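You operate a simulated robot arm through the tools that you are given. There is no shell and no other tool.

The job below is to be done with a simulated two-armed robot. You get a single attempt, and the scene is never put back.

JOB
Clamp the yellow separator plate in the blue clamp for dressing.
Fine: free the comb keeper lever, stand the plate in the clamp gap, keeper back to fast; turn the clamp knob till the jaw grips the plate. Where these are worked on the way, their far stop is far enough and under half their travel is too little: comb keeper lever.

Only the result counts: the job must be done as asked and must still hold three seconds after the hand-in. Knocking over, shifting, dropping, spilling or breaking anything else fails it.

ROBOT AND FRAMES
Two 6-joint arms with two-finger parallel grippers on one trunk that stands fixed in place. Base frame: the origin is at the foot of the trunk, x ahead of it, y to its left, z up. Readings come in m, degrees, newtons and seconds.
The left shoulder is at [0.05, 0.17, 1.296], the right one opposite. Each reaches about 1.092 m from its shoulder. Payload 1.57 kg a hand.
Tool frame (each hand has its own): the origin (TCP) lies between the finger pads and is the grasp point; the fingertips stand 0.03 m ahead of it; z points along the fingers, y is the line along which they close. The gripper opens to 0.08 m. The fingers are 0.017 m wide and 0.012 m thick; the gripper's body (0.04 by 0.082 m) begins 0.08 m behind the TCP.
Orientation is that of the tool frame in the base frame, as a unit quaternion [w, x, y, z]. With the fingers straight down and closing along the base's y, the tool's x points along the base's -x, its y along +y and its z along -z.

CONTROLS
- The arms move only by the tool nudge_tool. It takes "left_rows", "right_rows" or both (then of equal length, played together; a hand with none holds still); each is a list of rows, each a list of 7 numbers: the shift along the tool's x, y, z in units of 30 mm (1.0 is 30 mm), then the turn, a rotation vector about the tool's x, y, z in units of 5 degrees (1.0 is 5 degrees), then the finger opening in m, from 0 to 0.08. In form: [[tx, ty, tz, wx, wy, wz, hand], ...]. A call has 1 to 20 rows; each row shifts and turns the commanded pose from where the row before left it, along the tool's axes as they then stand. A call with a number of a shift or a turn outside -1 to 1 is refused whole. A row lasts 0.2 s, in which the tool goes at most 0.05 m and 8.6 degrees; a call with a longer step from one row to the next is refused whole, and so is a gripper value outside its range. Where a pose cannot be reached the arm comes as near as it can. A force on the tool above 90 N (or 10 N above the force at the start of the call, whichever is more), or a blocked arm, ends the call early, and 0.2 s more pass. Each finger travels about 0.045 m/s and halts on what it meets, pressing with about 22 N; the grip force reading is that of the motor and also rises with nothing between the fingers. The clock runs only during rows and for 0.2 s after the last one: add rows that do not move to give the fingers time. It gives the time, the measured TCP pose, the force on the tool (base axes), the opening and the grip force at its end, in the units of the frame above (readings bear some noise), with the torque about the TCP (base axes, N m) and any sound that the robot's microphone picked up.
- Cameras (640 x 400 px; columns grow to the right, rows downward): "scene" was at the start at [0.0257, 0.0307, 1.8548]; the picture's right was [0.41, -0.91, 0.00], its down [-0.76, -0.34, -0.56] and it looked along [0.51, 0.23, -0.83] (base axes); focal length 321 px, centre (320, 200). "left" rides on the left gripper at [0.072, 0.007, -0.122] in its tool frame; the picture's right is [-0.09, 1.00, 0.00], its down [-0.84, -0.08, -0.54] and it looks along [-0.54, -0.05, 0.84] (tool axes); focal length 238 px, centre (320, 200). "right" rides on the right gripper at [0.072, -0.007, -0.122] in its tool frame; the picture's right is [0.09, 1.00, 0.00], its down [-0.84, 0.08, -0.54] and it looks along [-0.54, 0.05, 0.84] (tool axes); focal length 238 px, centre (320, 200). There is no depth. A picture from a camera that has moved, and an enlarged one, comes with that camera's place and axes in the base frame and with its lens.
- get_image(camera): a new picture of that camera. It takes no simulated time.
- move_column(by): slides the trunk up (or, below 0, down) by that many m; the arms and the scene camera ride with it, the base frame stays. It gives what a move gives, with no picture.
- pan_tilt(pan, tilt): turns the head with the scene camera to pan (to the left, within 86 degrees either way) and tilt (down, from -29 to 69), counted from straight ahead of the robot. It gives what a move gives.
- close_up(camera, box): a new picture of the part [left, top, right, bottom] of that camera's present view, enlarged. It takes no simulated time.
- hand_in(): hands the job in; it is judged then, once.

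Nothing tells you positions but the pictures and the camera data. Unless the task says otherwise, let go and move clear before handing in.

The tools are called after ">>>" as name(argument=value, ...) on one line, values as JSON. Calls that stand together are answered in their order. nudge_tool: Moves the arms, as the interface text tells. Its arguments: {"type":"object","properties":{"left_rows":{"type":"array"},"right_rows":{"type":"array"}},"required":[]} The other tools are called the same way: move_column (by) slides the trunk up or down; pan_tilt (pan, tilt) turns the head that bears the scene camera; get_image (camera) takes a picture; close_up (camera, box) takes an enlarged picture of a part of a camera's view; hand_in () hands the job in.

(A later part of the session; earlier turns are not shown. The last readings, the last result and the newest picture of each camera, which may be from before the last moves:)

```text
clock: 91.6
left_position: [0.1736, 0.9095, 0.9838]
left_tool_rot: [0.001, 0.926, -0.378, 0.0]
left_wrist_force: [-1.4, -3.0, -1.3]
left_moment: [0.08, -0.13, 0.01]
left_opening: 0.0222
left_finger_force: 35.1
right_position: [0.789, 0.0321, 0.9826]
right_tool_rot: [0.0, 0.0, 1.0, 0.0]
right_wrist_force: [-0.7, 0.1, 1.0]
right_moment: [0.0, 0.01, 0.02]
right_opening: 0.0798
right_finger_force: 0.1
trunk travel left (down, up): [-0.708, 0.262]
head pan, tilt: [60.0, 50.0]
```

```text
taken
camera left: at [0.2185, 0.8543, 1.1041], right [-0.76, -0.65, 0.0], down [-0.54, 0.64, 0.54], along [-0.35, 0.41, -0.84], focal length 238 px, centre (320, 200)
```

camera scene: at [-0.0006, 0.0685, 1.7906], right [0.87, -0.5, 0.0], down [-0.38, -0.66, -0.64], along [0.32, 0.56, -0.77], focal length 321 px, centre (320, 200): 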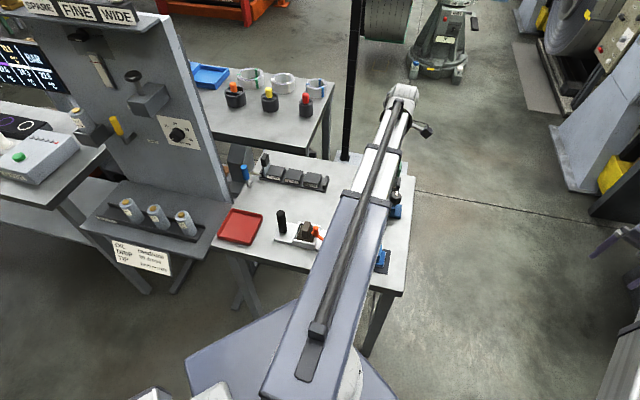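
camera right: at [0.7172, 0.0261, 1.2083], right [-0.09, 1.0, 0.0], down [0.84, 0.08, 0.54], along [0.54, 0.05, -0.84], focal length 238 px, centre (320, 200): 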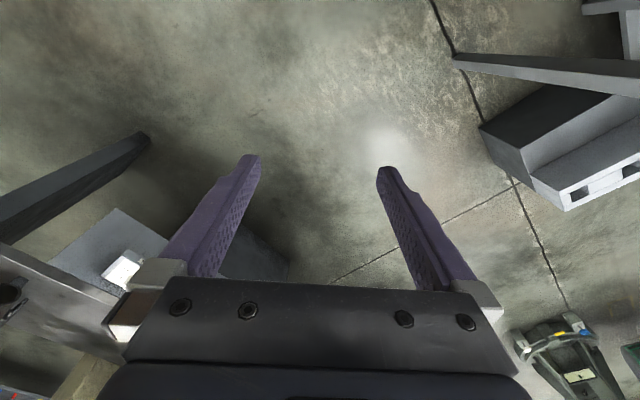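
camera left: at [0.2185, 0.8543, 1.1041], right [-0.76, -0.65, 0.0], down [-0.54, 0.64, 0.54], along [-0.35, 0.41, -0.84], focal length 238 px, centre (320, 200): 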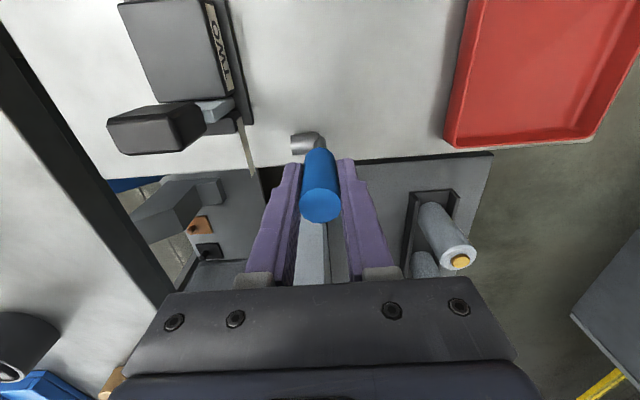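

The lever is held again. I'll walk it back along the same arc: toward +u and down.

>>> nudge_tool(left_rows=[[0.2, 0, 0, 0, 0, 0, 0], [0.2, 0, 0, 0, 0, 0, 0], [0.2, 0, 0, 0, 0, 0, 0], [0, 0, 0, 0, 0, 0, 0]])

>>> move_column(by=-0.003)

>>> nudge_tool(left_rows=[[0.2, 0, 0, 0, 0, 0, 0], [0.2, 0, 0, 0, 0, 0, 0], [0.2, 0, 0, 0, 0, 0, 0], [0, 0, 0, 0, 0, 0, 0]])

>>> move_column(by=-0.007)

>>> get_image(camera="left")

```text
clock: 92.6
left_position: [0.1836, 0.8975, 0.9807]
left_tool_rot: [0.002, 0.926, -0.377, -0.001]
left_wrist_force: [-13.1, 11.8, -10.0]
left_moment: [1.42, 0.4, 0.06]
left_opening: 0.0225
left_finger_force: 35.1
right_position: [0.7884, 0.0342, 0.9828]
right_tool_rot: [0.001, 0.0, 1.0, -0.001]
right_wrist_force: [-0.7, -1.0, 0.6]
right_moment: [0.0, 0.02, 0.01]
right_opening: 0.0801
right_finger_force: 0.0
trunk travel left (down, up): [-0.708, 0.262]
head pan, tilt: [60.0, 50.0]
```

```text
clock: 93.2
left_position: [0.1855, 0.8958, 0.9804]
left_tool_rot: [0.0, 0.925, -0.379, 0.0]
left_wrist_force: [-6.0, 12.2, 15.4]
left_moment: [1.13, 0.7, 0.02]
left_opening: 0.0222
left_finger_force: 35.3
right_position: [0.7889, 0.0318, 0.9805]
right_tool_rot: [0.0, 0.0, 1.0, 0.001]
right_wrist_force: [0.3, 0.2, -0.2]
right_moment: [-0.03, 0.02, -0.01]
right_opening: 0.08
right_finger_force: 0.2
trunk travel left (down, up): [-0.705, 0.265]
head pan, tilt: [60.0, 50.0]
```

```text
clock: 94.2
left_position: [0.1961, 0.8863, 0.9774]
left_tool_rot: [0.003, 0.926, -0.378, -0.001]
left_wrist_force: [-20.2, 13.7, -24.1]
left_moment: [1.31, 0.17, -0.11]
left_opening: 0.0223
left_finger_force: 35.0
right_position: [0.7889, 0.0352, 0.9806]
right_tool_rot: [0.001, 0.0, 1.0, -0.001]
right_wrist_force: [-0.4, -0.7, 0.5]
right_moment: [-0.03, -0.01, 0.02]
right_opening: 0.0798
right_finger_force: 0.1
trunk travel left (down, up): [-0.705, 0.265]
head pan, tilt: [60.0, 50.0]
```

```text
clock: 94.7
left_position: [0.2011, 0.8822, 0.9743]
left_tool_rot: [0.001, 0.925, -0.38, 0.0]
left_wrist_force: [-3.6, 5.0, 13.0]
left_moment: [0.75, 0.52, -0.11]
left_opening: 0.0219
left_finger_force: 34.4
right_position: [0.7895, 0.0314, 0.9732]
right_tool_rot: [0.0, -0.001, 1.0, -0.001]
right_wrist_force: [0.0, -0.4, -0.6]
right_moment: [-0.03, -0.04, -0.01]
right_opening: 0.0801
right_finger_force: 0.1
trunk travel left (down, up): [-0.698, 0.272]
head pan, tilt: [60.0, 50.0]
```

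```text
taken
camera left: at [0.2456, 0.8269, 1.0953], right [-0.77, -0.64, 0.0], down [-0.54, 0.64, 0.54], along [-0.35, 0.41, -0.84], focal length 238 px, centre (320, 200)
```

left: 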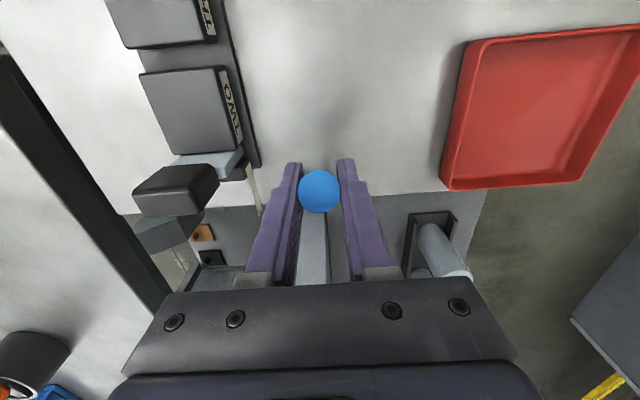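

Following well, about 60° now. Continuing down the arc.

>>> nudge_tool(left_rows=[[0.2, 0, 0, 0, 0, 0, 0], [0.2, 0, 0, 0, 0, 0, 0], [0, 0, 0, 0, 0, 0, 0]])

>>> move_column(by=-0.01)

>>> nudge_tool(left_rows=[[0.2, 0, 0, 0, 0, 0, 0], [0.15, 0, 0, 0, 0, 0, 0], [0, 0, 0, 0, 0, 0, 0]])

>>> move_column(by=-0.01)

>>> nudge_tool(left_rows=[[0.2, 0, 0, 0, 0, 0, 0], [0, 0, 0, 0, 0, 0, 0]])

>>> get_image(camera="left")

```text
clock: 95.5
left_position: [0.2046, 0.8774, 0.971]
left_tool_rot: [0.002, 0.926, -0.378, 0.0]
left_wrist_force: [-15.4, 15.2, -9.9]
left_moment: [1.11, 0.4, -0.04]
left_opening: 0.0217
left_finger_force: 34.4
right_position: [0.7887, 0.0348, 0.9737]
right_tool_rot: [0.001, -0.001, 1.0, -0.001]
right_wrist_force: [0.0, 0.0, 0.6]
right_moment: [-0.01, -0.05, -0.03]
right_opening: 0.08
right_finger_force: 0.0
trunk travel left (down, up): [-0.698, 0.272]
head pan, tilt: [60.0, 50.0]
```

```text
clock: 96.1
left_position: [0.2112, 0.87, 0.9651]
left_tool_rot: [0.001, 0.925, -0.38, 0.003]
left_wrist_force: [5.3, -3.1, 15.9]
left_moment: [0.39, 0.25, -0.12]
left_opening: 0.022
left_finger_force: 34.9
right_position: [0.789, 0.0301, 0.9638]
right_tool_rot: [0.0, 0.0, 1.0, 0.001]
right_wrist_force: [-0.3, 0.3, 0.0]
right_moment: [0.0, 0.03, -0.01]
right_opening: 0.0801
right_finger_force: 0.0
trunk travel left (down, up): [-0.688, 0.282]
head pan, tilt: [60.0, 50.0]
```

```text
clock: 96.9
left_position: [0.2125, 0.8684, 0.9611]
left_tool_rot: [0.001, 0.926, -0.379, -0.002]
left_wrist_force: [-6.8, 13.6, 3.9]
left_moment: [0.92, 0.62, -0.07]
left_opening: 0.0222
left_finger_force: 34.9
right_position: [0.7892, 0.0339, 0.9643]
right_tool_rot: [-0.001, -0.001, 1.0, 0.0]
right_wrist_force: [-1.2, -0.7, 0.6]
right_moment: [0.02, 0.01, 0.01]
right_opening: 0.08
right_finger_force: 0.1
trunk travel left (down, up): [-0.688, 0.282]
head pan, tilt: [60.0, 50.0]
```

```text
clock: 97.5
left_position: [0.2179, 0.8645, 0.9529]
left_tool_rot: [0.002, 0.925, -0.38, 0.002]
left_wrist_force: [9.1, -2.7, 13.5]
left_moment: [0.45, 0.07, -0.19]
left_opening: 0.0223
left_finger_force: 35.2
right_position: [0.7905, 0.0314, 0.9525]
right_tool_rot: [-0.001, 0.0, 1.0, 0.002]
right_wrist_force: [0.4, -0.2, -0.4]
right_moment: [-0.01, 0.01, 0.01]
right_opening: 0.08
right_finger_force: 0.0
trunk travel left (down, up): [-0.678, 0.292]
head pan, tilt: [60.0, 50.0]
```

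```text
clock: 98.1
left_position: [0.2163, 0.8633, 0.9537]
left_tool_rot: [0.0, 0.926, -0.378, -0.002]
left_wrist_force: [4.3, 6.5, 12.5]
left_moment: [0.77, 0.52, -0.15]
left_opening: 0.0221
left_finger_force: 35.6
right_position: [0.79, 0.0321, 0.9534]
right_tool_rot: [-0.001, 0.0, 1.0, 0.001]
right_wrist_force: [0.3, 0.5, -0.6]
right_moment: [-0.01, 0.02, 0.01]
right_opening: 0.0799
right_finger_force: 0.1
trunk travel left (down, up): [-0.678, 0.292]
head pan, tilt: [60.0, 50.0]
```

```text
taken
camera left: at [0.2638, 0.8089, 1.0744], right [-0.76, -0.65, 0.0], down [-0.54, 0.64, 0.54], along [-0.35, 0.41, -0.84], focal length 238 px, centre (320, 200)
```

left: 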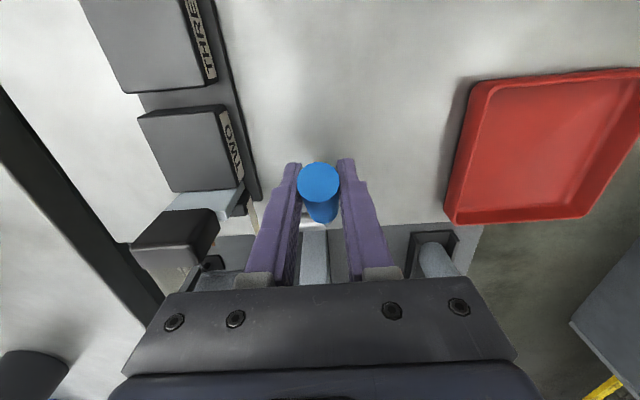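

About 35° now. Continuing down toward the fast stop.

>>> move_column(by=-0.01)

>>> nudge_tool(left_rows=[[0.13, 0, 0, 0, 0, 0, 0], [0, 0, 0, 0, 0, 0, 0]])

>>> move_column(by=-0.008)

>>> move_column(by=-0.005)

>>> get_image(camera="left")

```text
clock: 98.7
left_position: [0.2213, 0.8601, 0.944]
left_tool_rot: [0.001, 0.925, -0.379, 0.001]
left_wrist_force: [17.3, -8.9, 15.0]
left_moment: [0.38, 0.01, -0.14]
left_opening: 0.0222
left_finger_force: 34.6
right_position: [0.7908, 0.0314, 0.9427]
right_tool_rot: [-0.001, 0.0, 1.0, 0.001]
right_wrist_force: [0.5, 0.0, 0.3]
right_moment: [-0.03, 0.04, -0.01]
right_opening: 0.08
right_finger_force: 0.1
trunk travel left (down, up): [-0.668, 0.302]
head pan, tilt: [60.0, 50.0]
```

```text
clock: 99.2
left_position: [0.2227, 0.8592, 0.9439]
left_tool_rot: [0.0, 0.926, -0.378, -0.001]
left_wrist_force: [13.5, -5.6, 11.5]
left_moment: [0.24, 0.09, -0.31]
left_opening: 0.0221
left_finger_force: 34.9
right_position: [0.7907, 0.0317, 0.9424]
right_tool_rot: [-0.001, 0.0, 1.0, 0.001]
right_wrist_force: [-0.3, -0.2, -0.6]
right_moment: [0.0, 0.01, 0.01]
right_opening: 0.08
right_finger_force: 0.2
trunk travel left (down, up): [-0.668, 0.302]
head pan, tilt: [60.0, 50.0]
```

```text
clock: 99.8
left_position: [0.2246, 0.857, 0.9352]
left_tool_rot: [0.001, 0.925, -0.379, 0.0]
left_wrist_force: [21.9, -13.2, 18.1]
left_moment: [0.34, 0.26, -0.21]
left_opening: 0.0222
left_finger_force: 35.1
right_position: [0.7913, 0.0301, 0.9344]
right_tool_rot: [-0.001, 0.0, 1.0, 0.001]
right_wrist_force: [-0.3, 0.4, -0.2]
right_moment: [0.01, -0.02, 0.02]
right_opening: 0.0798
right_finger_force: 0.2
trunk travel left (down, up): [-0.66, 0.31]
head pan, tilt: [60.0, 50.0]
```

```text
clock: 100.4
left_position: [0.2249, 0.8559, 0.9321]
left_tool_rot: [0.002, 0.925, -0.379, 0.002]
left_wrist_force: [25.2, -20.2, 18.2]
left_moment: [0.35, 0.3, -0.22]
left_opening: 0.0225
left_finger_force: 34.9
right_position: [0.791, 0.0293, 0.9286]
right_tool_rot: [-0.001, 0.0, 1.0, 0.002]
right_wrist_force: [0.6, 0.2, 0.7]
right_moment: [0.01, 0.0, -0.01]
right_opening: 0.08
right_finger_force: 0.1
trunk travel left (down, up): [-0.655, 0.315]
head pan, tilt: [60.0, 50.0]
```

```text
taken
camera left: at [0.2704, 0.8018, 1.0534], right [-0.76, -0.64, 0.0], down [-0.54, 0.64, 0.54], along [-0.35, 0.41, -0.84], focal length 238 px, centre (320, 200)
```

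left: 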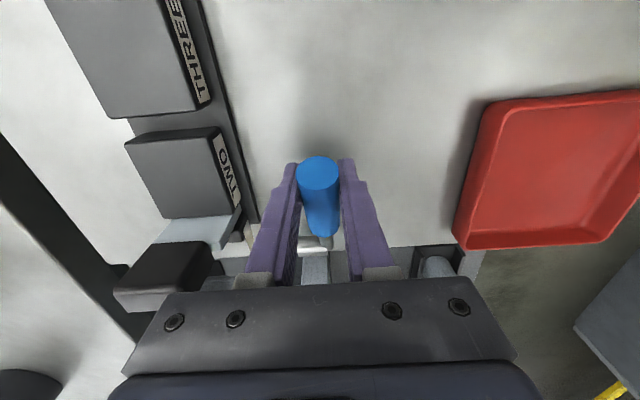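

Close to the fast stop. I'll ease the sideways strain, then release and check, and press the lever down from above to seat it.

>>> nudge_tool(left_rows=[[0.25, 0, 0, 0, 0, 0, 0], [0, 0, 0, 0, 0, 0, 0]])

>>> move_column(by=-0.005)

>>> get_image(camera="left")

```text
clock: 101.0
left_position: [0.226, 0.8564, 0.9308]
left_tool_rot: [-0.001, 0.926, -0.377, -0.003]
left_wrist_force: [8.1, 1.3, 14.9]
left_moment: [0.88, 0.61, -0.09]
left_opening: 0.0221
left_finger_force: 34.5
right_position: [0.7912, 0.0304, 0.929]
right_tool_rot: [0.0, 0.0, 1.0, 0.0]
right_wrist_force: [-0.6, 0.4, 0.2]
right_moment: [0.01, 0.0, 0.01]
right_opening: 0.0799
right_finger_force: 0.1
trunk travel left (down, up): [-0.655, 0.315]
head pan, tilt: [60.0, 50.0]
```

```text
clock: 101.5
left_position: [0.2271, 0.8552, 0.9252]
left_tool_rot: [0.001, 0.926, -0.379, 0.0]
left_wrist_force: [6.3, 1.0, 11.9]
left_moment: [0.73, 0.45, -0.18]
left_opening: 0.0222
left_finger_force: 35.2
right_position: [0.7905, 0.0323, 0.924]
right_tool_rot: [0.0, 0.0, 1.0, -0.001]
right_wrist_force: [-0.1, 0.2, -0.3]
right_moment: [0.0, 0.0, 0.0]
right_opening: 0.0801
right_finger_force: 0.1
trunk travel left (down, up): [-0.65, 0.32]
head pan, tilt: [60.0, 50.0]
```

```text
taken
camera left: at [0.2726, 0.8001, 1.0466], right [-0.76, -0.65, 0.0], down [-0.54, 0.64, 0.54], along [-0.35, 0.41, -0.84], focal length 238 px, centre (320, 200)
```

left: 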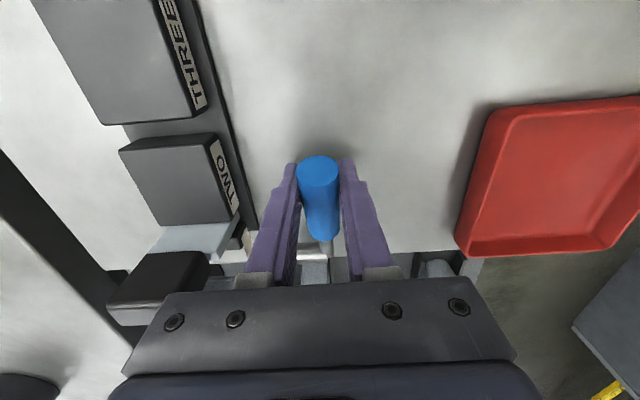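

The lever seems to be back near its starting angle. I'll open, rise to the earlier viewing pose and compare directly with the earlier picture.

>>> nudge_tool(left_rows=[[0, 0, 0, 0, 0, 0, 0.03], [0, 0, 0, 0, 0, 0, 0.04], [0, 0, 0, 0, 0, 0, 0.05], [0, 0, 0, 0, 0, 0, 0.05]])

>>> move_column(by=0.057)

>>> get_image(camera="left")

```text
clock: 102.5
left_position: [0.2274, 0.8553, 0.9248]
left_tool_rot: [0.001, 0.926, -0.378, 0.0]
left_wrist_force: [-0.5, -0.2, -0.5]
left_moment: [0.04, -0.01, 0.01]
left_opening: 0.0502
left_finger_force: 0.1
right_position: [0.7891, 0.033, 0.9253]
right_tool_rot: [0.0, 0.0, 1.0, 0.0]
right_wrist_force: [-0.2, 0.2, 0.7]
right_moment: [-0.04, -0.01, 0.0]
right_opening: 0.0799
right_finger_force: 0.0
trunk travel left (down, up): [-0.65, 0.32]
head pan, tilt: [60.0, 50.0]
```

```text
clock: 103.5
left_position: [0.2264, 0.8551, 0.9819]
left_tool_rot: [0.001, 0.926, -0.378, -0.001]
left_wrist_force: [0.3, -0.8, 0.4]
left_moment: [0.03, -0.01, 0.06]
left_opening: 0.05
left_finger_force: 0.3
right_position: [0.7908, 0.0337, 0.9824]
right_tool_rot: [0.0, -0.001, 1.0, 0.0]
right_wrist_force: [0.0, -0.4, 0.1]
right_moment: [0.0, -0.02, 0.0]
right_opening: 0.0799
right_finger_force: 0.0
trunk travel left (down, up): [-0.707, 0.263]
head pan, tilt: [60.0, 50.0]
```

```text
taken
camera left: at [0.2727, 0.8009, 1.1029], right [-0.76, -0.65, 0.0], down [-0.54, 0.64, 0.54], along [-0.35, 0.41, -0.84], focal length 238 px, centre (320, 200)
```

left: 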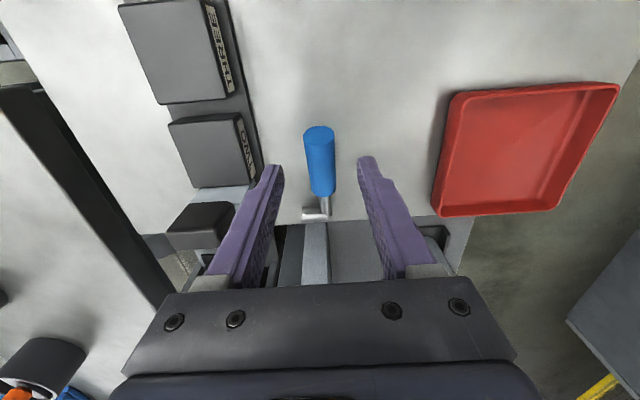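

>>> nudge_tool(left_rows=[[-0.32, 0.09, 0, 0, 0, 0, 0.05], [0, 0, 0, 0, 0, 0, 0.05]])

>>> get_image(camera="left")

>>> close_up(camera="left", box=[270, 90, 370, 220])

>>> close_up(camera="scene", box=[220, 110, 340, 210])

```text
clock: 104.1
left_position: [0.2168, 0.8608, 0.9817]
left_tool_rot: [0.0, 0.926, -0.379, -0.001]
left_wrist_force: [0.6, 0.5, -0.7]
left_moment: [-0.03, 0.0, -0.02]
left_opening: 0.0499
left_finger_force: 0.0
right_position: [0.7896, 0.0327, 0.9815]
right_tool_rot: [0.0, 0.0, 1.0, 0.0]
right_wrist_force: [1.0, 0.3, -1.0]
right_moment: [-0.02, 0.01, 0.0]
right_opening: 0.0797
right_finger_force: 0.1
trunk travel left (down, up): [-0.707, 0.263]
head pan, tilt: [60.0, 50.0]
```

```text
taken
camera left: at [0.2639, 0.8055, 1.103], right [-0.76, -0.65, 0.0], down [-0.54, 0.64, 0.54], along [-0.35, 0.41, -0.84], focal length 238 px, centre (320, 200)
```

left: 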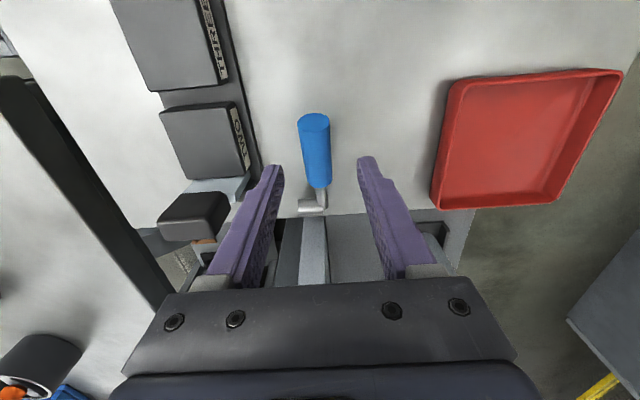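

```text
3.08 times, centred on (320, 155) of left
camera zoom: at [0.2639, 0.8055, 1.103], right [-0.76, -0.65, 0.0], down [-0.54, 0.64, 0.54], along [-0.35, 0.41, -0.84], focal length 733 px, centre (320, 338)
```

zoom: 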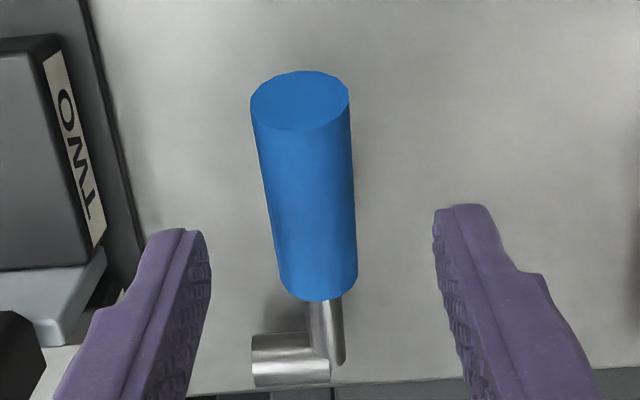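

```text
4.00 times, centred on (280, 160) of scene
camera zoom: at [-0.0006, 0.0683, 1.6586], right [0.87, -0.5, 0.0], down [-0.38, -0.66, -0.64], along [0.32, 0.56, -0.77], focal length 1282 px, centre (480, 360)
```

zoom: 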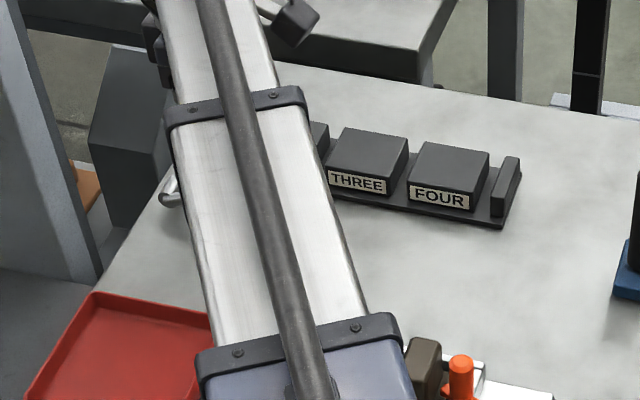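

The picture matches the original one almost exactly. To be sure it's at the stop, I'll press the grip down from above with closed fingers.

>>> move_column(by=0.035)

>>> nudge_tool(left_rows=[[0.26, -0.07, 0, 0, 0, 0, 0.03], [0.25, -0.06, 0, 0, 0, 0, 0.01], [0, 0, 0, 0, 0, 0, 0.0], [0, 0, 0, 0, 0, 0, 0.0], [0, 0, 0, 0, 0, 0, 0.0], [0, 0, 0, 0, 0, 0, 0.0]])

>>> move_column(by=-0.03)

>>> get_image(camera="left")

```text
clock: 104.9
left_position: [0.2194, 0.8605, 1.017]
left_tool_rot: [0.0, 0.925, -0.379, 0.0]
left_wrist_force: [0.4, -1.2, 0.2]
left_moment: [-0.02, -0.02, -0.05]
left_opening: 0.0503
left_finger_force: 0.0
right_position: [0.7892, 0.0325, 1.0168]
right_tool_rot: [0.0, 0.0, 1.0, 0.0]
right_wrist_force: [-0.2, 0.2, 0.4]
right_moment: [0.0, -0.01, 0.02]
right_opening: 0.0803
right_finger_force: 0.1
trunk travel left (down, up): [-0.742, 0.228]
head pan, tilt: [60.0, 50.0]
```

```text
clock: 106.3
left_position: [0.2329, 0.8524, 1.0159]
left_tool_rot: [0.0, 0.926, -0.378, -0.001]
left_wrist_force: [-0.3, 0.0, -0.4]
left_moment: [-0.04, 0.03, -0.01]
left_opening: 0.0001
left_finger_force: 20.9
right_position: [0.7893, 0.0335, 1.0164]
right_tool_rot: [0.0, 0.0, 1.0, 0.0]
right_wrist_force: [0.5, -0.6, -0.8]
right_moment: [-0.01, -0.04, -0.02]
right_opening: 0.08
right_finger_force: 0.1
trunk travel left (down, up): [-0.742, 0.228]
head pan, tilt: [60.0, 50.0]
```

```text
clock: 107.0
left_position: [0.2318, 0.8526, 0.9879]
left_tool_rot: [0.001, 0.925, -0.379, 0.001]
left_wrist_force: [0.0, 0.2, -0.8]
left_moment: [0.0, -0.03, 0.01]
left_opening: 0.0001
left_finger_force: 21.4
right_position: [0.7889, 0.0326, 0.9858]
right_tool_rot: [-0.001, 0.0, 1.0, -0.001]
right_wrist_force: [-0.5, 0.1, 0.0]
right_moment: [0.04, 0.0, -0.02]
right_opening: 0.0799
right_finger_force: 0.1
trunk travel left (down, up): [-0.712, 0.258]
head pan, tilt: [60.0, 50.0]
```

```text
taken
camera left: at [0.2778, 0.7976, 1.1081], right [-0.76, -0.65, 0.0], down [-0.54, 0.64, 0.54], along [-0.35, 0.41, -0.84], focal length 238 px, centre (320, 200)
```

left: 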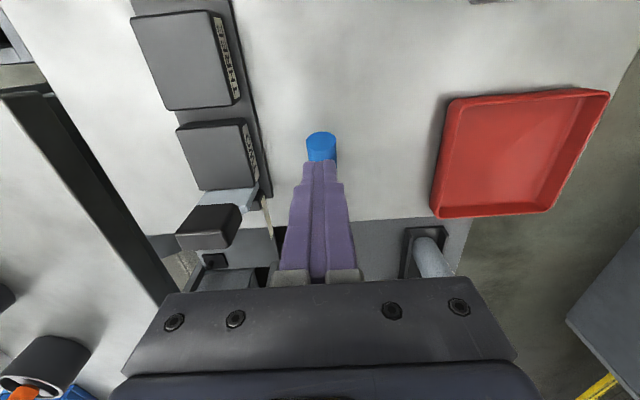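

Fingers are over the end of the grip. Now I'll press down in small steps.

>>> move_column(by=-0.008)

>>> move_column(by=-0.004)

>>> move_column(by=-0.004)

```text
clock: 107.6
left_position: [0.2315, 0.8522, 0.9791]
left_tool_rot: [0.001, 0.926, -0.378, 0.0]
left_wrist_force: [0.5, 0.5, 0.1]
left_moment: [0.02, 0.01, 0.01]
left_opening: 0.0001
left_finger_force: 20.9
right_position: [0.7897, 0.0338, 0.978]
right_tool_rot: [0.0, 0.0, 1.0, 0.0]
right_wrist_force: [0.6, -0.6, 0.1]
right_moment: [0.01, 0.05, 0.01]
right_opening: 0.0801
right_finger_force: 0.0
trunk travel left (down, up): [-0.704, 0.266]
head pan, tilt: [60.0, 50.0]
```

```text
clock: 108.1
left_position: [0.2325, 0.8531, 0.9746]
left_tool_rot: [0.0, 0.926, -0.378, 0.0]
left_wrist_force: [-0.1, -0.3, -0.2]
left_moment: [0.01, -0.01, 0.04]
left_opening: 0.0001
left_finger_force: 21.3
right_position: [0.7891, 0.0328, 0.9757]
right_tool_rot: [0.0, 0.0, 1.0, 0.0]
right_wrist_force: [0.4, 0.4, 0.8]
right_moment: [-0.03, 0.01, -0.01]
right_opening: 0.0799
right_finger_force: 0.0
trunk travel left (down, up): [-0.7, 0.27]
head pan, tilt: [60.0, 50.0]
```

```text
clock: 108.7
left_position: [0.2326, 0.8523, 0.9704]
left_tool_rot: [0.001, 0.926, -0.378, 0.0]
left_wrist_force: [0.9, 1.5, 8.6]
left_moment: [0.08, -0.04, 0.01]
left_opening: 0.0001
left_finger_force: 21.3
right_position: [0.7885, 0.0332, 0.9706]
right_tool_rot: [0.0, 0.0, 1.0, -0.001]
right_wrist_force: [0.2, -1.0, 0.4]
right_moment: [0.0, -0.03, -0.01]
right_opening: 0.0797
right_finger_force: 0.0
trunk travel left (down, up): [-0.696, 0.274]
head pan, tilt: [60.0, 50.0]
```

>>> move_column(by=-0.003)

>>> move_column(by=-0.003)

>>> move_column(by=-0.003)

```text
clock: 109.2
left_position: [0.2323, 0.8516, 0.9698]
left_tool_rot: [0.0, 0.926, -0.378, -0.001]
left_wrist_force: [4.5, 10.4, 35.0]
left_moment: [0.2, -0.13, 0.09]
left_opening: 0.0
left_finger_force: 21.5
right_position: [0.7896, 0.0326, 0.9679]
right_tool_rot: [0.0, 0.0, 1.0, 0.001]
right_wrist_force: [0.0, -0.1, -0.1]
right_moment: [-0.01, -0.01, 0.02]
right_opening: 0.0798
right_finger_force: 0.1
trunk travel left (down, up): [-0.693, 0.277]
head pan, tilt: [60.0, 50.0]
```

```text
clock: 109.7
left_position: [0.2333, 0.8512, 0.967]
left_tool_rot: [-0.003, 0.925, -0.379, -0.001]
left_wrist_force: [10.2, 21.6, 66.3]
left_moment: [0.47, -0.34, 0.09]
left_opening: 0.0002
left_finger_force: 21.4
right_position: [0.789, 0.0303, 0.9656]
right_tool_rot: [0.0, 0.0, 1.0, 0.002]
right_wrist_force: [0.7, 0.6, -0.7]
right_moment: [0.03, 0.0, -0.04]
right_opening: 0.0801
right_finger_force: 0.2
trunk travel left (down, up): [-0.69, 0.28]
head pan, tilt: [60.0, 50.0]
```

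```text
clock: 110.1
left_position: [0.2332, 0.8515, 0.9678]
left_tool_rot: [-0.008, 0.926, -0.379, 0.001]
left_wrist_force: [3.1, 4.9, 74.4]
left_moment: [-0.02, -0.12, -0.01]
left_opening: 0.0
left_finger_force: 20.9
right_position: [0.7884, 0.0285, 0.9654]
right_tool_rot: [0.001, -0.001, 1.0, 0.003]
right_wrist_force: [0.0, -0.6, 1.3]
right_moment: [-0.01, 0.0, -0.02]
right_opening: 0.08
right_finger_force: 0.0
trunk travel left (down, up): [-0.688, 0.282]
head pan, tilt: [60.0, 50.0]
stopped: the force on the tool passed its limit at 94 N (the readings are from after the stop); the commanded pose is now the measured one
```

The lever is firmly at its fast stop. I'll rise clear now.

>>> move_column(by=0.1)

>>> get_image(camera="left")

>>> get_image(camera="scene")

```text
clock: 111.4
left_position: [0.2342, 0.8538, 1.0628]
left_tool_rot: [-0.002, 0.926, -0.379, -0.001]
left_wrist_force: [-0.3, -0.5, -0.1]
left_moment: [-0.03, -0.03, 0.0]
left_opening: 0.0
left_finger_force: 22.0
right_position: [0.7905, 0.0333, 1.0631]
right_tool_rot: [0.0, 0.0, 1.0, 0.0]
right_wrist_force: [-0.1, -0.1, 0.3]
right_moment: [-0.01, 0.01, 0.02]
right_opening: 0.0798
right_finger_force: 0.1
trunk travel left (down, up): [-0.788, 0.182]
head pan, tilt: [60.0, 50.0]
```

```text
taken
camera left: at [0.2789, 0.7994, 1.184], right [-0.76, -0.65, -0.01], down [-0.54, 0.64, 0.54], along [-0.35, 0.42, -0.84], focal length 238 px, centre (320, 200)
```

left: 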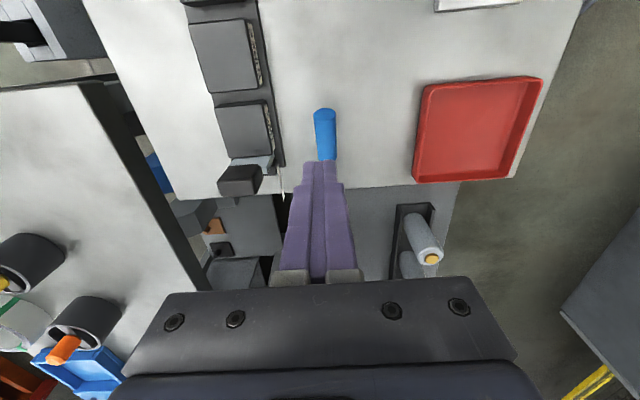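

```text
taken
camera scene: at [-0.0006, 0.0684, 1.7399], right [0.87, -0.5, 0.0], down [-0.38, -0.66, -0.64], along [0.32, 0.56, -0.77], focal length 321 px, centre (320, 200)
```

scene: 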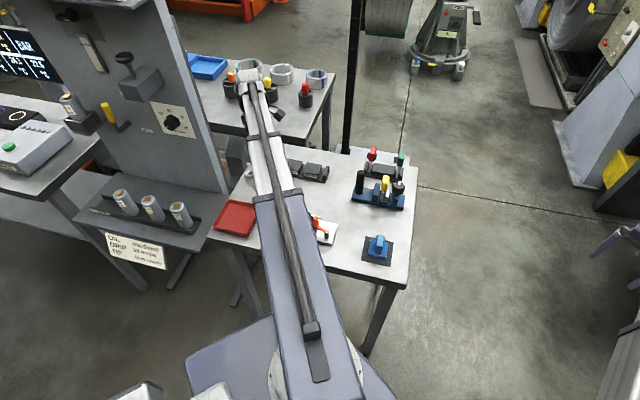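

The keeper is fast again. Next I'll bring the left hand over the clamp's black post to steady it, and turn the right hand so it can work the knob with its camera facing away from the left hand.

>>> nudge_tool(left_rows=[[0.917, -0.075, 0, 0, 0, 0, 0], [0.917, -0.075, 0, 0, 0, 0, 0.02], [0.917, -0.075, 0, 0, 0, 0, 0.04], [0.917, -0.075, 0, 0, 0, 0, 0.05], [0.917, -0.075, 0, 0, 0, 0, 0.06], [0.917, -0.075, 0, 0, 0, 0, 0.06], [0.917, -0.075, 0, 0, 0, 0, 0.06], [0.917, -0.075, 0, 0, 0, 0, 0.06], [0.917, -0.075, 0, 0, 0, 0, 0.06], [0.917, -0.075, 0, 0, 0, 0, 0.06], [0.917, -0.075, 0, 0, 0, 0, 0.06], [0.917, -0.075, 0, 0, 0, 0, 0.06], [0, 0, 0, 0, 0, 0, 0.06]], right_rows=[[0, 0, 0, 0, 0, -1, 0.08], [0, 0, 0, 0, 0, -1, 0.08], [0, 0, 0, 0, 0, -1, 0.08], [0, 0, 0, 0, 0, -1, 0.08], [0, 0, 0, 0, 0, -1, 0.08], [0, 0, 0, 0, 0, -1, 0.08], [0, 0, 0, 0, 0, -1, 0.08], [0, 0, 0, 0, 0, -1, 0.08], [0, 0, 0, 0, 0, -1, 0.08], [0, 0, 0, 0, 0, -1, 0.08], [0, 0, 0, 0, 0, -1, 0.08], [0, 0, 0, 0, 0, -1, 0.08], [0, 0, 0, 0, 0, -1, 0.08]])

>>> nudge_tool(left_rows=[[0, 0, 0, 0, 0, 1, 0.06], [0, 0, 0, 0, 0, 1, 0.06], [0, 0, 0, 0, 0, 1, 0.06], [0, 0, 0, 0, 0, 1, 0.06], [0, 0, 0, 0, 0, 1, 0.06], [0, 0, 0, 0, 0, 1, 0.06], [0, 0, 0, 0, 0, 1, 0.06], [0, 0, 0, 0, 0, 1, 0.06], [0, 0, 0, 0, 0, 1, 0.06], [0, 0, 0, 0, 0, 1, 0.06], [0, 0, 0, 0, 0, 1, 0.06], [0, 0, 0, 0, 0, 1, 0.06], [0, 0, 0, 0, 0, 1, 0.06], [0, 0, 0, 0, 0, 1, 0.06], [0, 0, 0, 0, 0, 1, 0.06], [0, 0, 0, 0, 0, 1, 0.06], [0, 0, 0, 0, 0, 1, 0.06], [0, 0, 0, 0, 0, 1, 0.06], [0, 0, 0, 0, 0, 0, 0.06]], right_rows=[[0, 0, 0, 0, 0, -1, 0.08], [0, 0, 0, 0, 0, -1, 0.08], [0, 0, 0, 0, 0, -1, 0.08], [0, 0, 0, 0, 0, -1, 0.08], [0, 0, 0, 0, 0, -1, 0.08], [0, 0, 0, 0, 0, -1, 0.08], [0, 0, 0, 0, 0, -1, 0.08], [0, 0, 0, 0, 0, -1, 0.08], [0, 0, 0, 0, 0, -1, 0.08], [0, 0, 0, 0, 0, -1, 0.08], [0, 0, 0, 0, 0, -1, 0.08], [0, 0, 0, 0, 0, -1, 0.08], [0, 0, 0, 0, 0, -1, 0.08], [0, 0, 0, 0, 0, -1, 0.08], [0, 0, 0, 0, 0, 0, 0.08], [0, 0, 0, 0, 0, 0, 0.08], [0, 0, 0, 0, 0, 0, 0.08], [0, 0, 0, 0, 0, 0, 0.08], [0, 0, 0, 0, 0, 0, 0.08]])

>>> get_image(camera="left")

>>> get_image(camera="right")

>>> get_image(camera="scene")

```text
clock: 114.2
left_position: [0.4882, 0.6418, 1.0623]
left_tool_rot: [-0.004, 0.926, -0.378, -0.001]
left_wrist_force: [0.2, 0.1, -0.7]
left_moment: [-0.01, 0.01, 0.0]
left_opening: 0.0603
left_finger_force: 0.1
right_position: [0.7899, 0.0335, 1.0635]
right_tool_rot: [0.0, -0.538, 0.843, 0.0]
right_wrist_force: [0.3, -0.1, -0.3]
right_moment: [-0.02, -0.05, -0.01]
right_opening: 0.08
right_finger_force: 0.1
trunk travel left (down, up): [-0.788, 0.182]
head pan, tilt: [60.0, 50.0]
```

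```text
clock: 118.2
left_position: [0.4878, 0.6417, 1.0631]
left_tool_rot: [0.003, -0.386, 0.923, 0.002]
left_wrist_force: [-0.2, 0.7, 0.2]
left_moment: [-0.02, 0.0, 0.03]
left_opening: 0.06
left_finger_force: 0.0
right_position: [0.7896, 0.034, 1.0635]
right_tool_rot: [0.0, 0.924, -0.383, 0.0]
right_wrist_force: [0.0, -0.5, -0.1]
right_moment: [-0.02, 0.01, -0.01]
right_opening: 0.0802
right_finger_force: 0.0
trunk travel left (down, up): [-0.788, 0.182]
head pan, tilt: [60.0, 50.0]
```

```text
taken
camera left: at [0.4311, 0.5957, 1.184], right [-0.64, 0.76, 0.0], down [0.64, 0.54, 0.55], along [0.42, 0.35, -0.84], focal length 238 px, centre (320, 200)
```

left: 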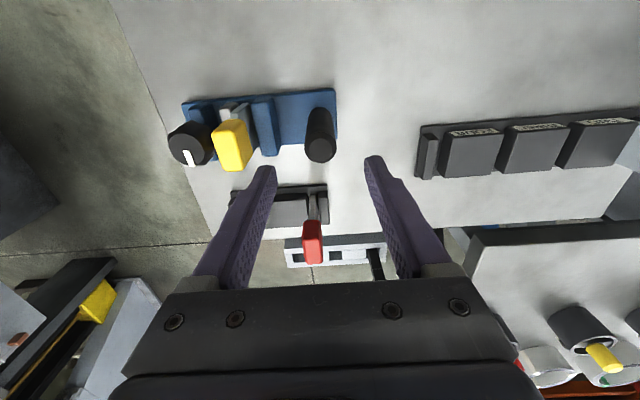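

```text
taken
camera right: at [0.8448, -0.0131, 1.1856], right [-0.64, -0.77, 0.0], down [-0.65, 0.54, 0.54], along [-0.42, 0.35, -0.84], focal length 238 px, centre (320, 200)
```

right: 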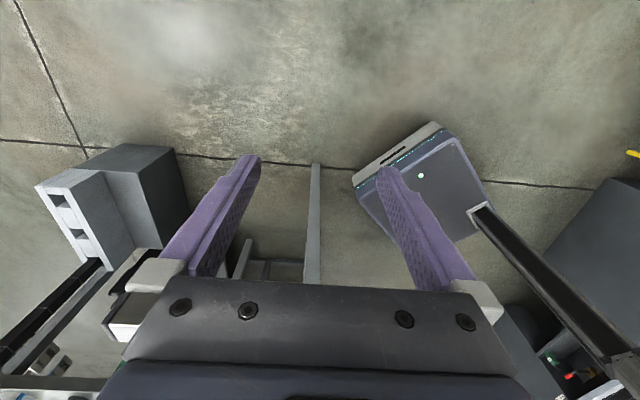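

```text
taken
camera scene: at [-0.0006, 0.0684, 1.74], right [0.87, -0.5, 0.0], down [-0.38, -0.66, -0.64], along [0.32, 0.56, -0.77], focal length 321 px, centre (320, 200)
```

scene: 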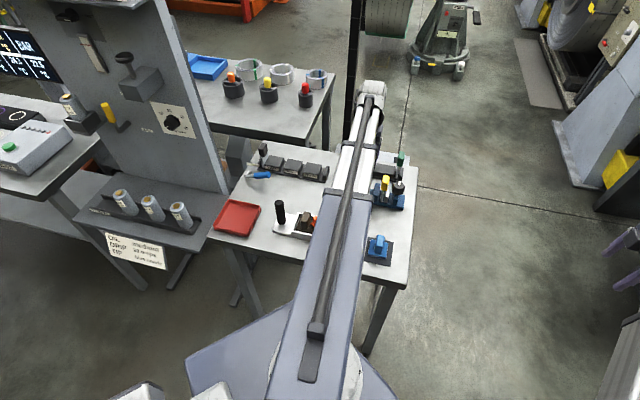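

The left hand is right above the post. Now I'll bring the right hand up beside the knob, stopping 5 cm short to look.

>>> nudge_tool(right_rows=[[-0.867, -0.401, 0, 0, 0, 0, 0.08], [-0.867, -0.401, 0, 0, 0, 0, 0.08], [-0.867, -0.401, 0, 0, 0, 0, 0.08], [-0.867, -0.401, 0, 0, 0, 0, 0.08], [-0.867, -0.401, 0, 0, 0, 0, 0.08], [-0.867, -0.401, 0, 0, 0, 0, 0.08], [-0.867, -0.401, 0, 0, 0, 0, 0.08], [-0.867, -0.401, 0, 0, 0, 0, 0.08], [-0.867, -0.401, 0, 0, 0, 0, 0.08], [-0.867, -0.401, 0, 0, 0, 0, 0.08], [-0.867, -0.401, 0, 0, 0, 0, 0.08], [-0.867, -0.401, 0, 0, 0, 0, 0.08], [-0.867, -0.401, 0, 0, 0, 0, 0.08], [-0.867, -0.401, 0, 0, 0, 0, 0.08], [-0.867, -0.401, 0, 0, 0, 0, 0.08], [-0.867, -0.401, 0, 0, 0, 0, 0.08], [0, 0, 0, 0, 0, 0, 0.08]])

>>> get_image(camera="right")

>>> get_image(camera="scene")

```text
clock: 121.8
left_position: [0.4877, 0.6429, 1.0627]
left_tool_rot: [0.002, -0.387, 0.922, 0.003]
left_wrist_force: [0.1, -0.2, 0.5]
left_moment: [0.03, 0.01, 0.03]
left_opening: 0.06
left_finger_force: 0.1
right_position: [0.631, 0.4609, 1.0633]
right_tool_rot: [0.0, 0.924, -0.383, 0.001]
right_wrist_force: [0.3, 0.8, -0.3]
right_moment: [0.02, -0.02, 0.0]
right_opening: 0.0802
right_finger_force: 0.0
trunk travel left (down, up): [-0.788, 0.182]
head pan, tilt: [60.0, 50.0]
```

```text
taken
camera right: at [0.6866, 0.4161, 1.1857], right [-0.64, -0.77, 0.0], down [-0.65, 0.54, 0.54], along [-0.42, 0.35, -0.84], focal length 238 px, centre (320, 200)
```

right: 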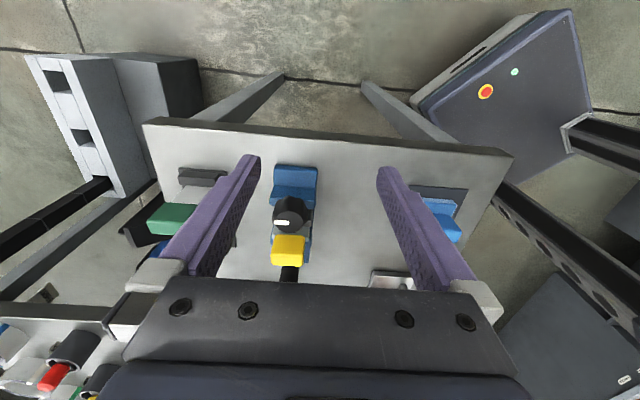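

```text
taken
camera scene: at [-0.0006, 0.068, 1.74], right [0.87, -0.5, 0.0], down [-0.38, -0.66, -0.64], along [0.32, 0.56, -0.77], focal length 321 px, centre (320, 200)
```

scene: 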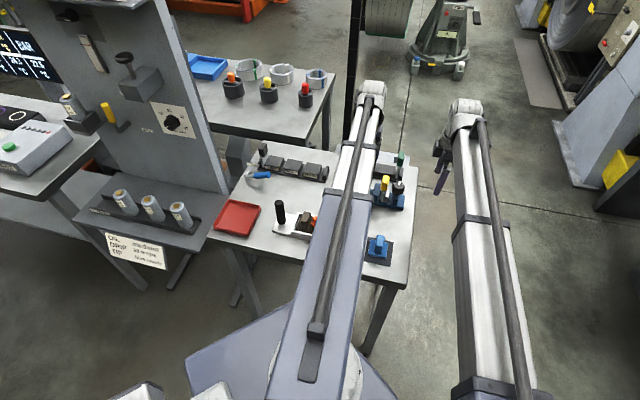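

>>> close_up(camera="right", box=[240, 150, 350, 290])

>>> close_up(camera="left", box=[150, 70, 350, 190])

```text
2.86 times, centred on (295, 220) of right
camera zoom: at [0.6866, 0.4161, 1.1857], right [-0.64, -0.77, 0.0], down [-0.65, 0.54, 0.54], along [-0.42, 0.35, -0.84], focal length 681 px, centre (391, 143)
```

zoom: 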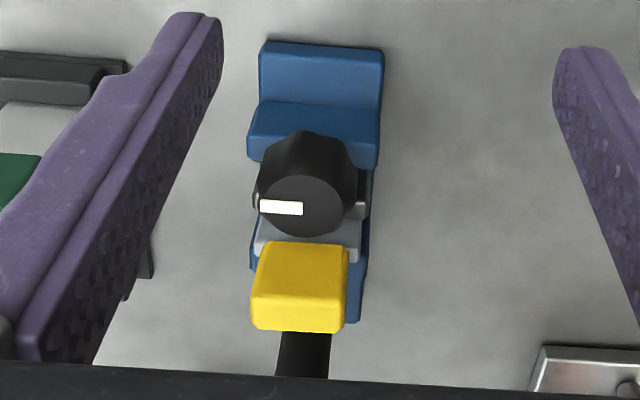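

```text
3.20 times, centred on (250, 130) of left
camera zoom: at [0.4312, 0.5953, 1.1841], right [-0.65, 0.76, 0.0], down [0.64, 0.54, 0.55], along [0.42, 0.36, -0.84], focal length 763 px, centre (544, 424)
```

zoom: 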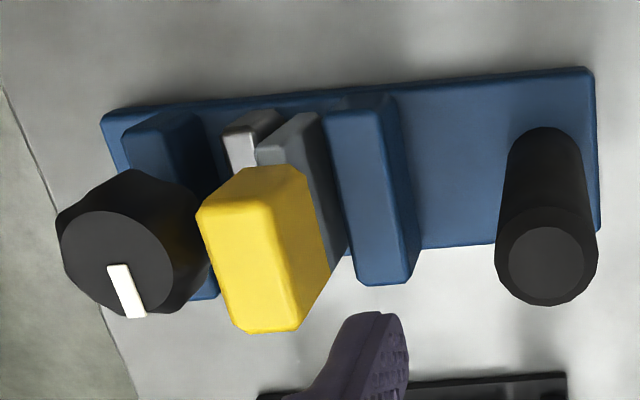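

The knob is centred near (0.577, 0.554), from z≈0.942 to 0.967, above a blue support block. I'll move the right hand over it and check alignment.

>>> nudge_tool(right_rows=[[-0.87, -0.23, 0, 0, 0, 0, 0.06], [-0.87, -0.23, 0, 0, 0, 0, 0.06], [-0.87, -0.23, 0, 0, 0, 0, 0.06], [-0.87, -0.23, 0, 0, 0, 0, 0.06], [0, 0, 0, 0, 0, 0, 0.06]])

>>> get_image(camera="right")

>>> close_up(camera="right", box=[240, 90, 400, 230])

>>> get_image(camera="scene")

```text
clock: 123.0
left_position: [0.489, 0.6431, 1.0622]
left_tool_rot: [0.001, -0.386, 0.922, 0.003]
left_wrist_force: [0.0, -0.4, -0.1]
left_moment: [-0.01, 0.02, 0.02]
left_opening: 0.0601
left_finger_force: 0.1
right_position: [0.5626, 0.5372, 1.0641]
right_tool_rot: [-0.001, 0.924, -0.382, 0.0]
right_wrist_force: [-0.3, -0.4, -0.5]
right_moment: [0.01, -0.03, -0.01]
right_opening: 0.0602
right_finger_force: 0.0
right hand out of reach, approached as far as the arm can: row 2, 3, 4
trunk travel left (down, up): [-0.788, 0.182]
head pan, tilt: [60.0, 50.0]
```

```text
taken
camera right: at [0.6172, 0.4899, 1.1855], right [-0.64, -0.77, 0.0], down [-0.65, 0.54, 0.54], along [-0.42, 0.35, -0.84], focal length 238 px, centre (320, 200)
```

right: 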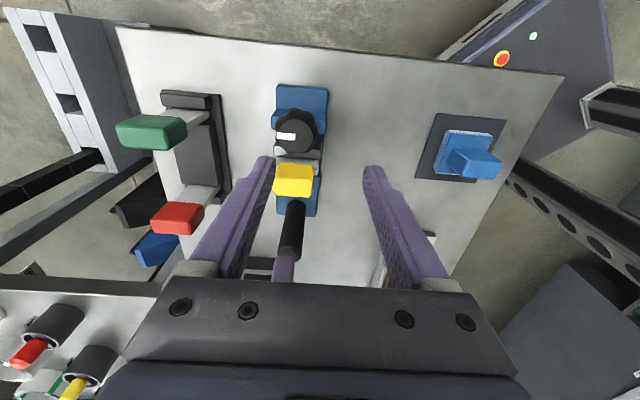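

```text
2.86 times, centred on (320, 160) of right
camera zoom: at [0.6172, 0.4899, 1.1855], right [-0.64, -0.77, 0.0], down [-0.65, 0.54, 0.54], along [-0.42, 0.35, -0.84], focal length 681 px, centre (320, 314)
```

zoom: 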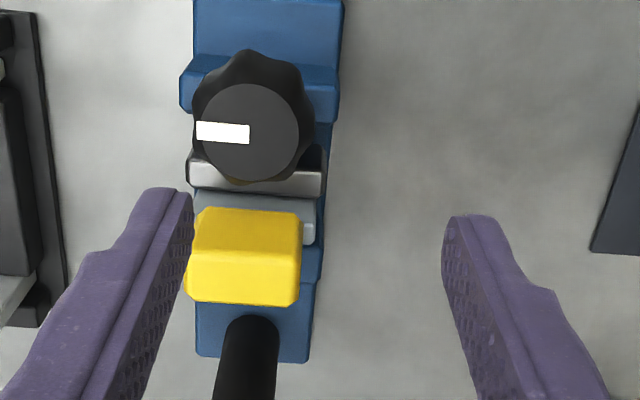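

```text
taken
camera scene: at [-0.0004, 0.0683, 1.74], right [0.87, -0.5, 0.0], down [-0.38, -0.66, -0.64], along [0.32, 0.56, -0.77], focal length 321 px, centre (320, 200)
```

scene: 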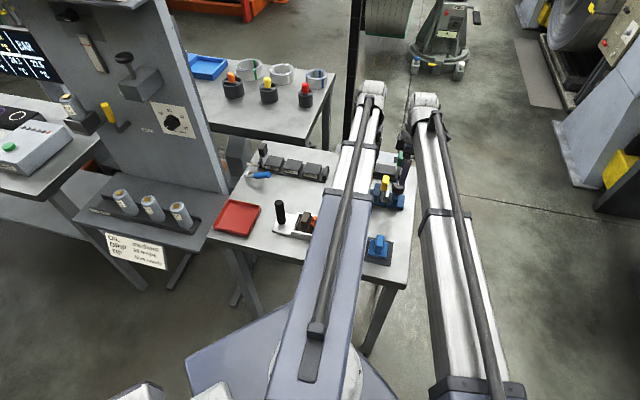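

The right arm is about 22 mm short with a vertical hand, so I'll tilt the right hand outward about 7° to gain reach, then go over the knob.

>>> nudge_tool(right_rows=[[0, 0, 0, 0.69, -0.11, 0, 0.06], [0, 0, 0, 0.69, -0.11, 0, 0.06], [0, 0, 0, 0, 0, 0, 0.06]])

>>> nudge_tool(right_rows=[[-0.03, -0.37, 0.045, 0, 0, 0, 0.06], [-0.03, -0.37, 0.045, 0, 0, 0, 0.06], [0, 0, 0, 0, 0, 0, 0.06]])

>>> get_image(camera="right")

>>> close_up(camera="right", box=[240, 90, 400, 230])

```text
clock: 123.8
left_position: [0.489, 0.6434, 1.0627]
left_tool_rot: [0.001, -0.388, 0.922, 0.002]
left_wrist_force: [0.3, 0.1, 0.0]
left_moment: [0.0, -0.03, 0.01]
left_opening: 0.0598
left_finger_force: 0.1
right_position: [0.562, 0.5356, 1.0633]
right_tool_rot: [-0.059, 0.922, -0.382, 0.014]
right_wrist_force: [0.2, -1.3, -0.1]
right_moment: [0.01, 0.0, -0.03]
right_opening: 0.0602
right_finger_force: 0.0
trunk travel left (down, up): [-0.788, 0.182]
head pan, tilt: [60.0, 50.0]
```

```text
clock: 124.6
left_position: [0.4878, 0.643, 1.0634]
left_tool_rot: [0.002, -0.387, 0.922, 0.003]
left_wrist_force: [0.2, -0.2, 0.8]
left_moment: [-0.02, 0.02, 0.03]
left_opening: 0.06
left_finger_force: 0.0
right_position: [0.5764, 0.5525, 1.0644]
right_tool_rot: [-0.059, 0.922, -0.382, 0.014]
right_wrist_force: [-0.9, -0.4, 0.8]
right_moment: [-0.02, 0.01, 0.0]
right_opening: 0.0601
right_finger_force: 0.1
trunk travel left (down, up): [-0.788, 0.182]
head pan, tilt: [60.0, 50.0]
```

```text
taken
camera right: at [0.6225, 0.4949, 1.1858], right [-0.63, -0.76, -0.12], down [-0.69, 0.48, 0.54], along [-0.36, 0.43, -0.83], focal length 238 px, centre (320, 200)
```

right: 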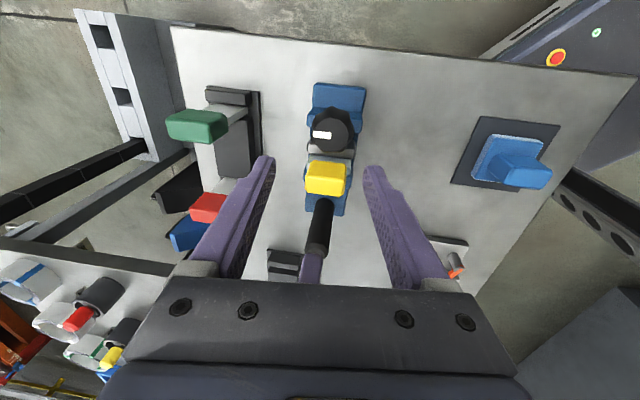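

```text
2.86 times, centred on (320, 160) of right
camera zoom: at [0.6225, 0.4949, 1.1858], right [-0.63, -0.76, -0.12], down [-0.69, 0.48, 0.54], along [-0.36, 0.43, -0.83], focal length 681 px, centre (320, 314)
```

zoom: 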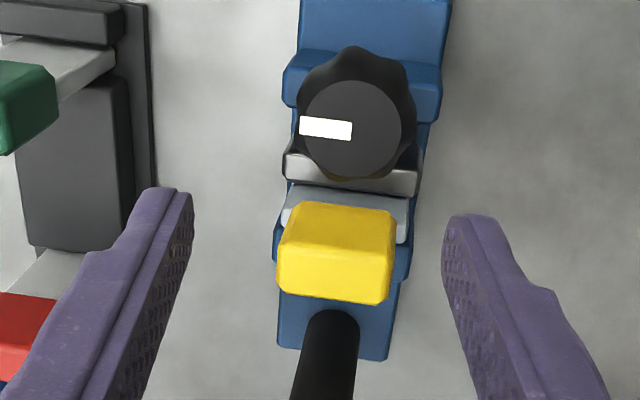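

Both hands are aligned over their targets. I'll lower the trunk in two steps and check.

>>> move_column(by=-0.06)

>>> get_image(camera="left")

>>> close_up(camera="right", box=[240, 90, 400, 230])

```text
clock: 125.6
left_position: [0.4873, 0.6431, 1.0036]
left_tool_rot: [0.002, -0.386, 0.922, 0.003]
left_wrist_force: [-0.5, -0.4, 0.5]
left_moment: [-0.01, 0.02, -0.01]
left_opening: 0.0599
left_finger_force: 0.1
right_position: [0.5769, 0.5533, 1.0049]
right_tool_rot: [-0.059, 0.922, -0.382, 0.014]
right_wrist_force: [-0.5, 0.2, -0.5]
right_moment: [-0.01, -0.04, 0.02]
right_opening: 0.06
right_finger_force: 0.0
trunk travel left (down, up): [-0.728, 0.242]
head pan, tilt: [60.0, 50.0]
```

```text
taken
camera left: at [0.431, 0.5955, 1.1241], right [-0.65, 0.76, 0.0], down [0.64, 0.54, 0.55], along [0.42, 0.36, -0.84], focal length 238 px, centre (320, 200)
```

left: 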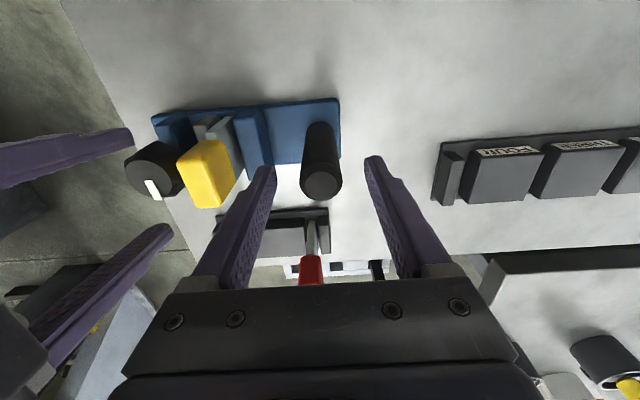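

```text
2.86 times, centred on (320, 160) of right
camera zoom: at [0.6223, 0.4948, 1.1259], right [-0.63, -0.76, -0.12], down [-0.69, 0.48, 0.54], along [-0.36, 0.43, -0.83], focal length 681 px, centre (320, 314)
```

zoom: 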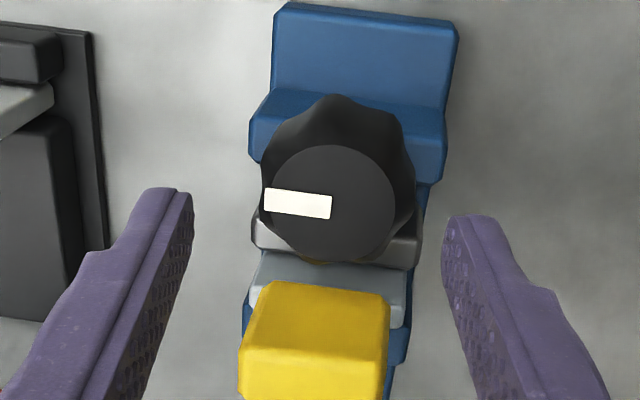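

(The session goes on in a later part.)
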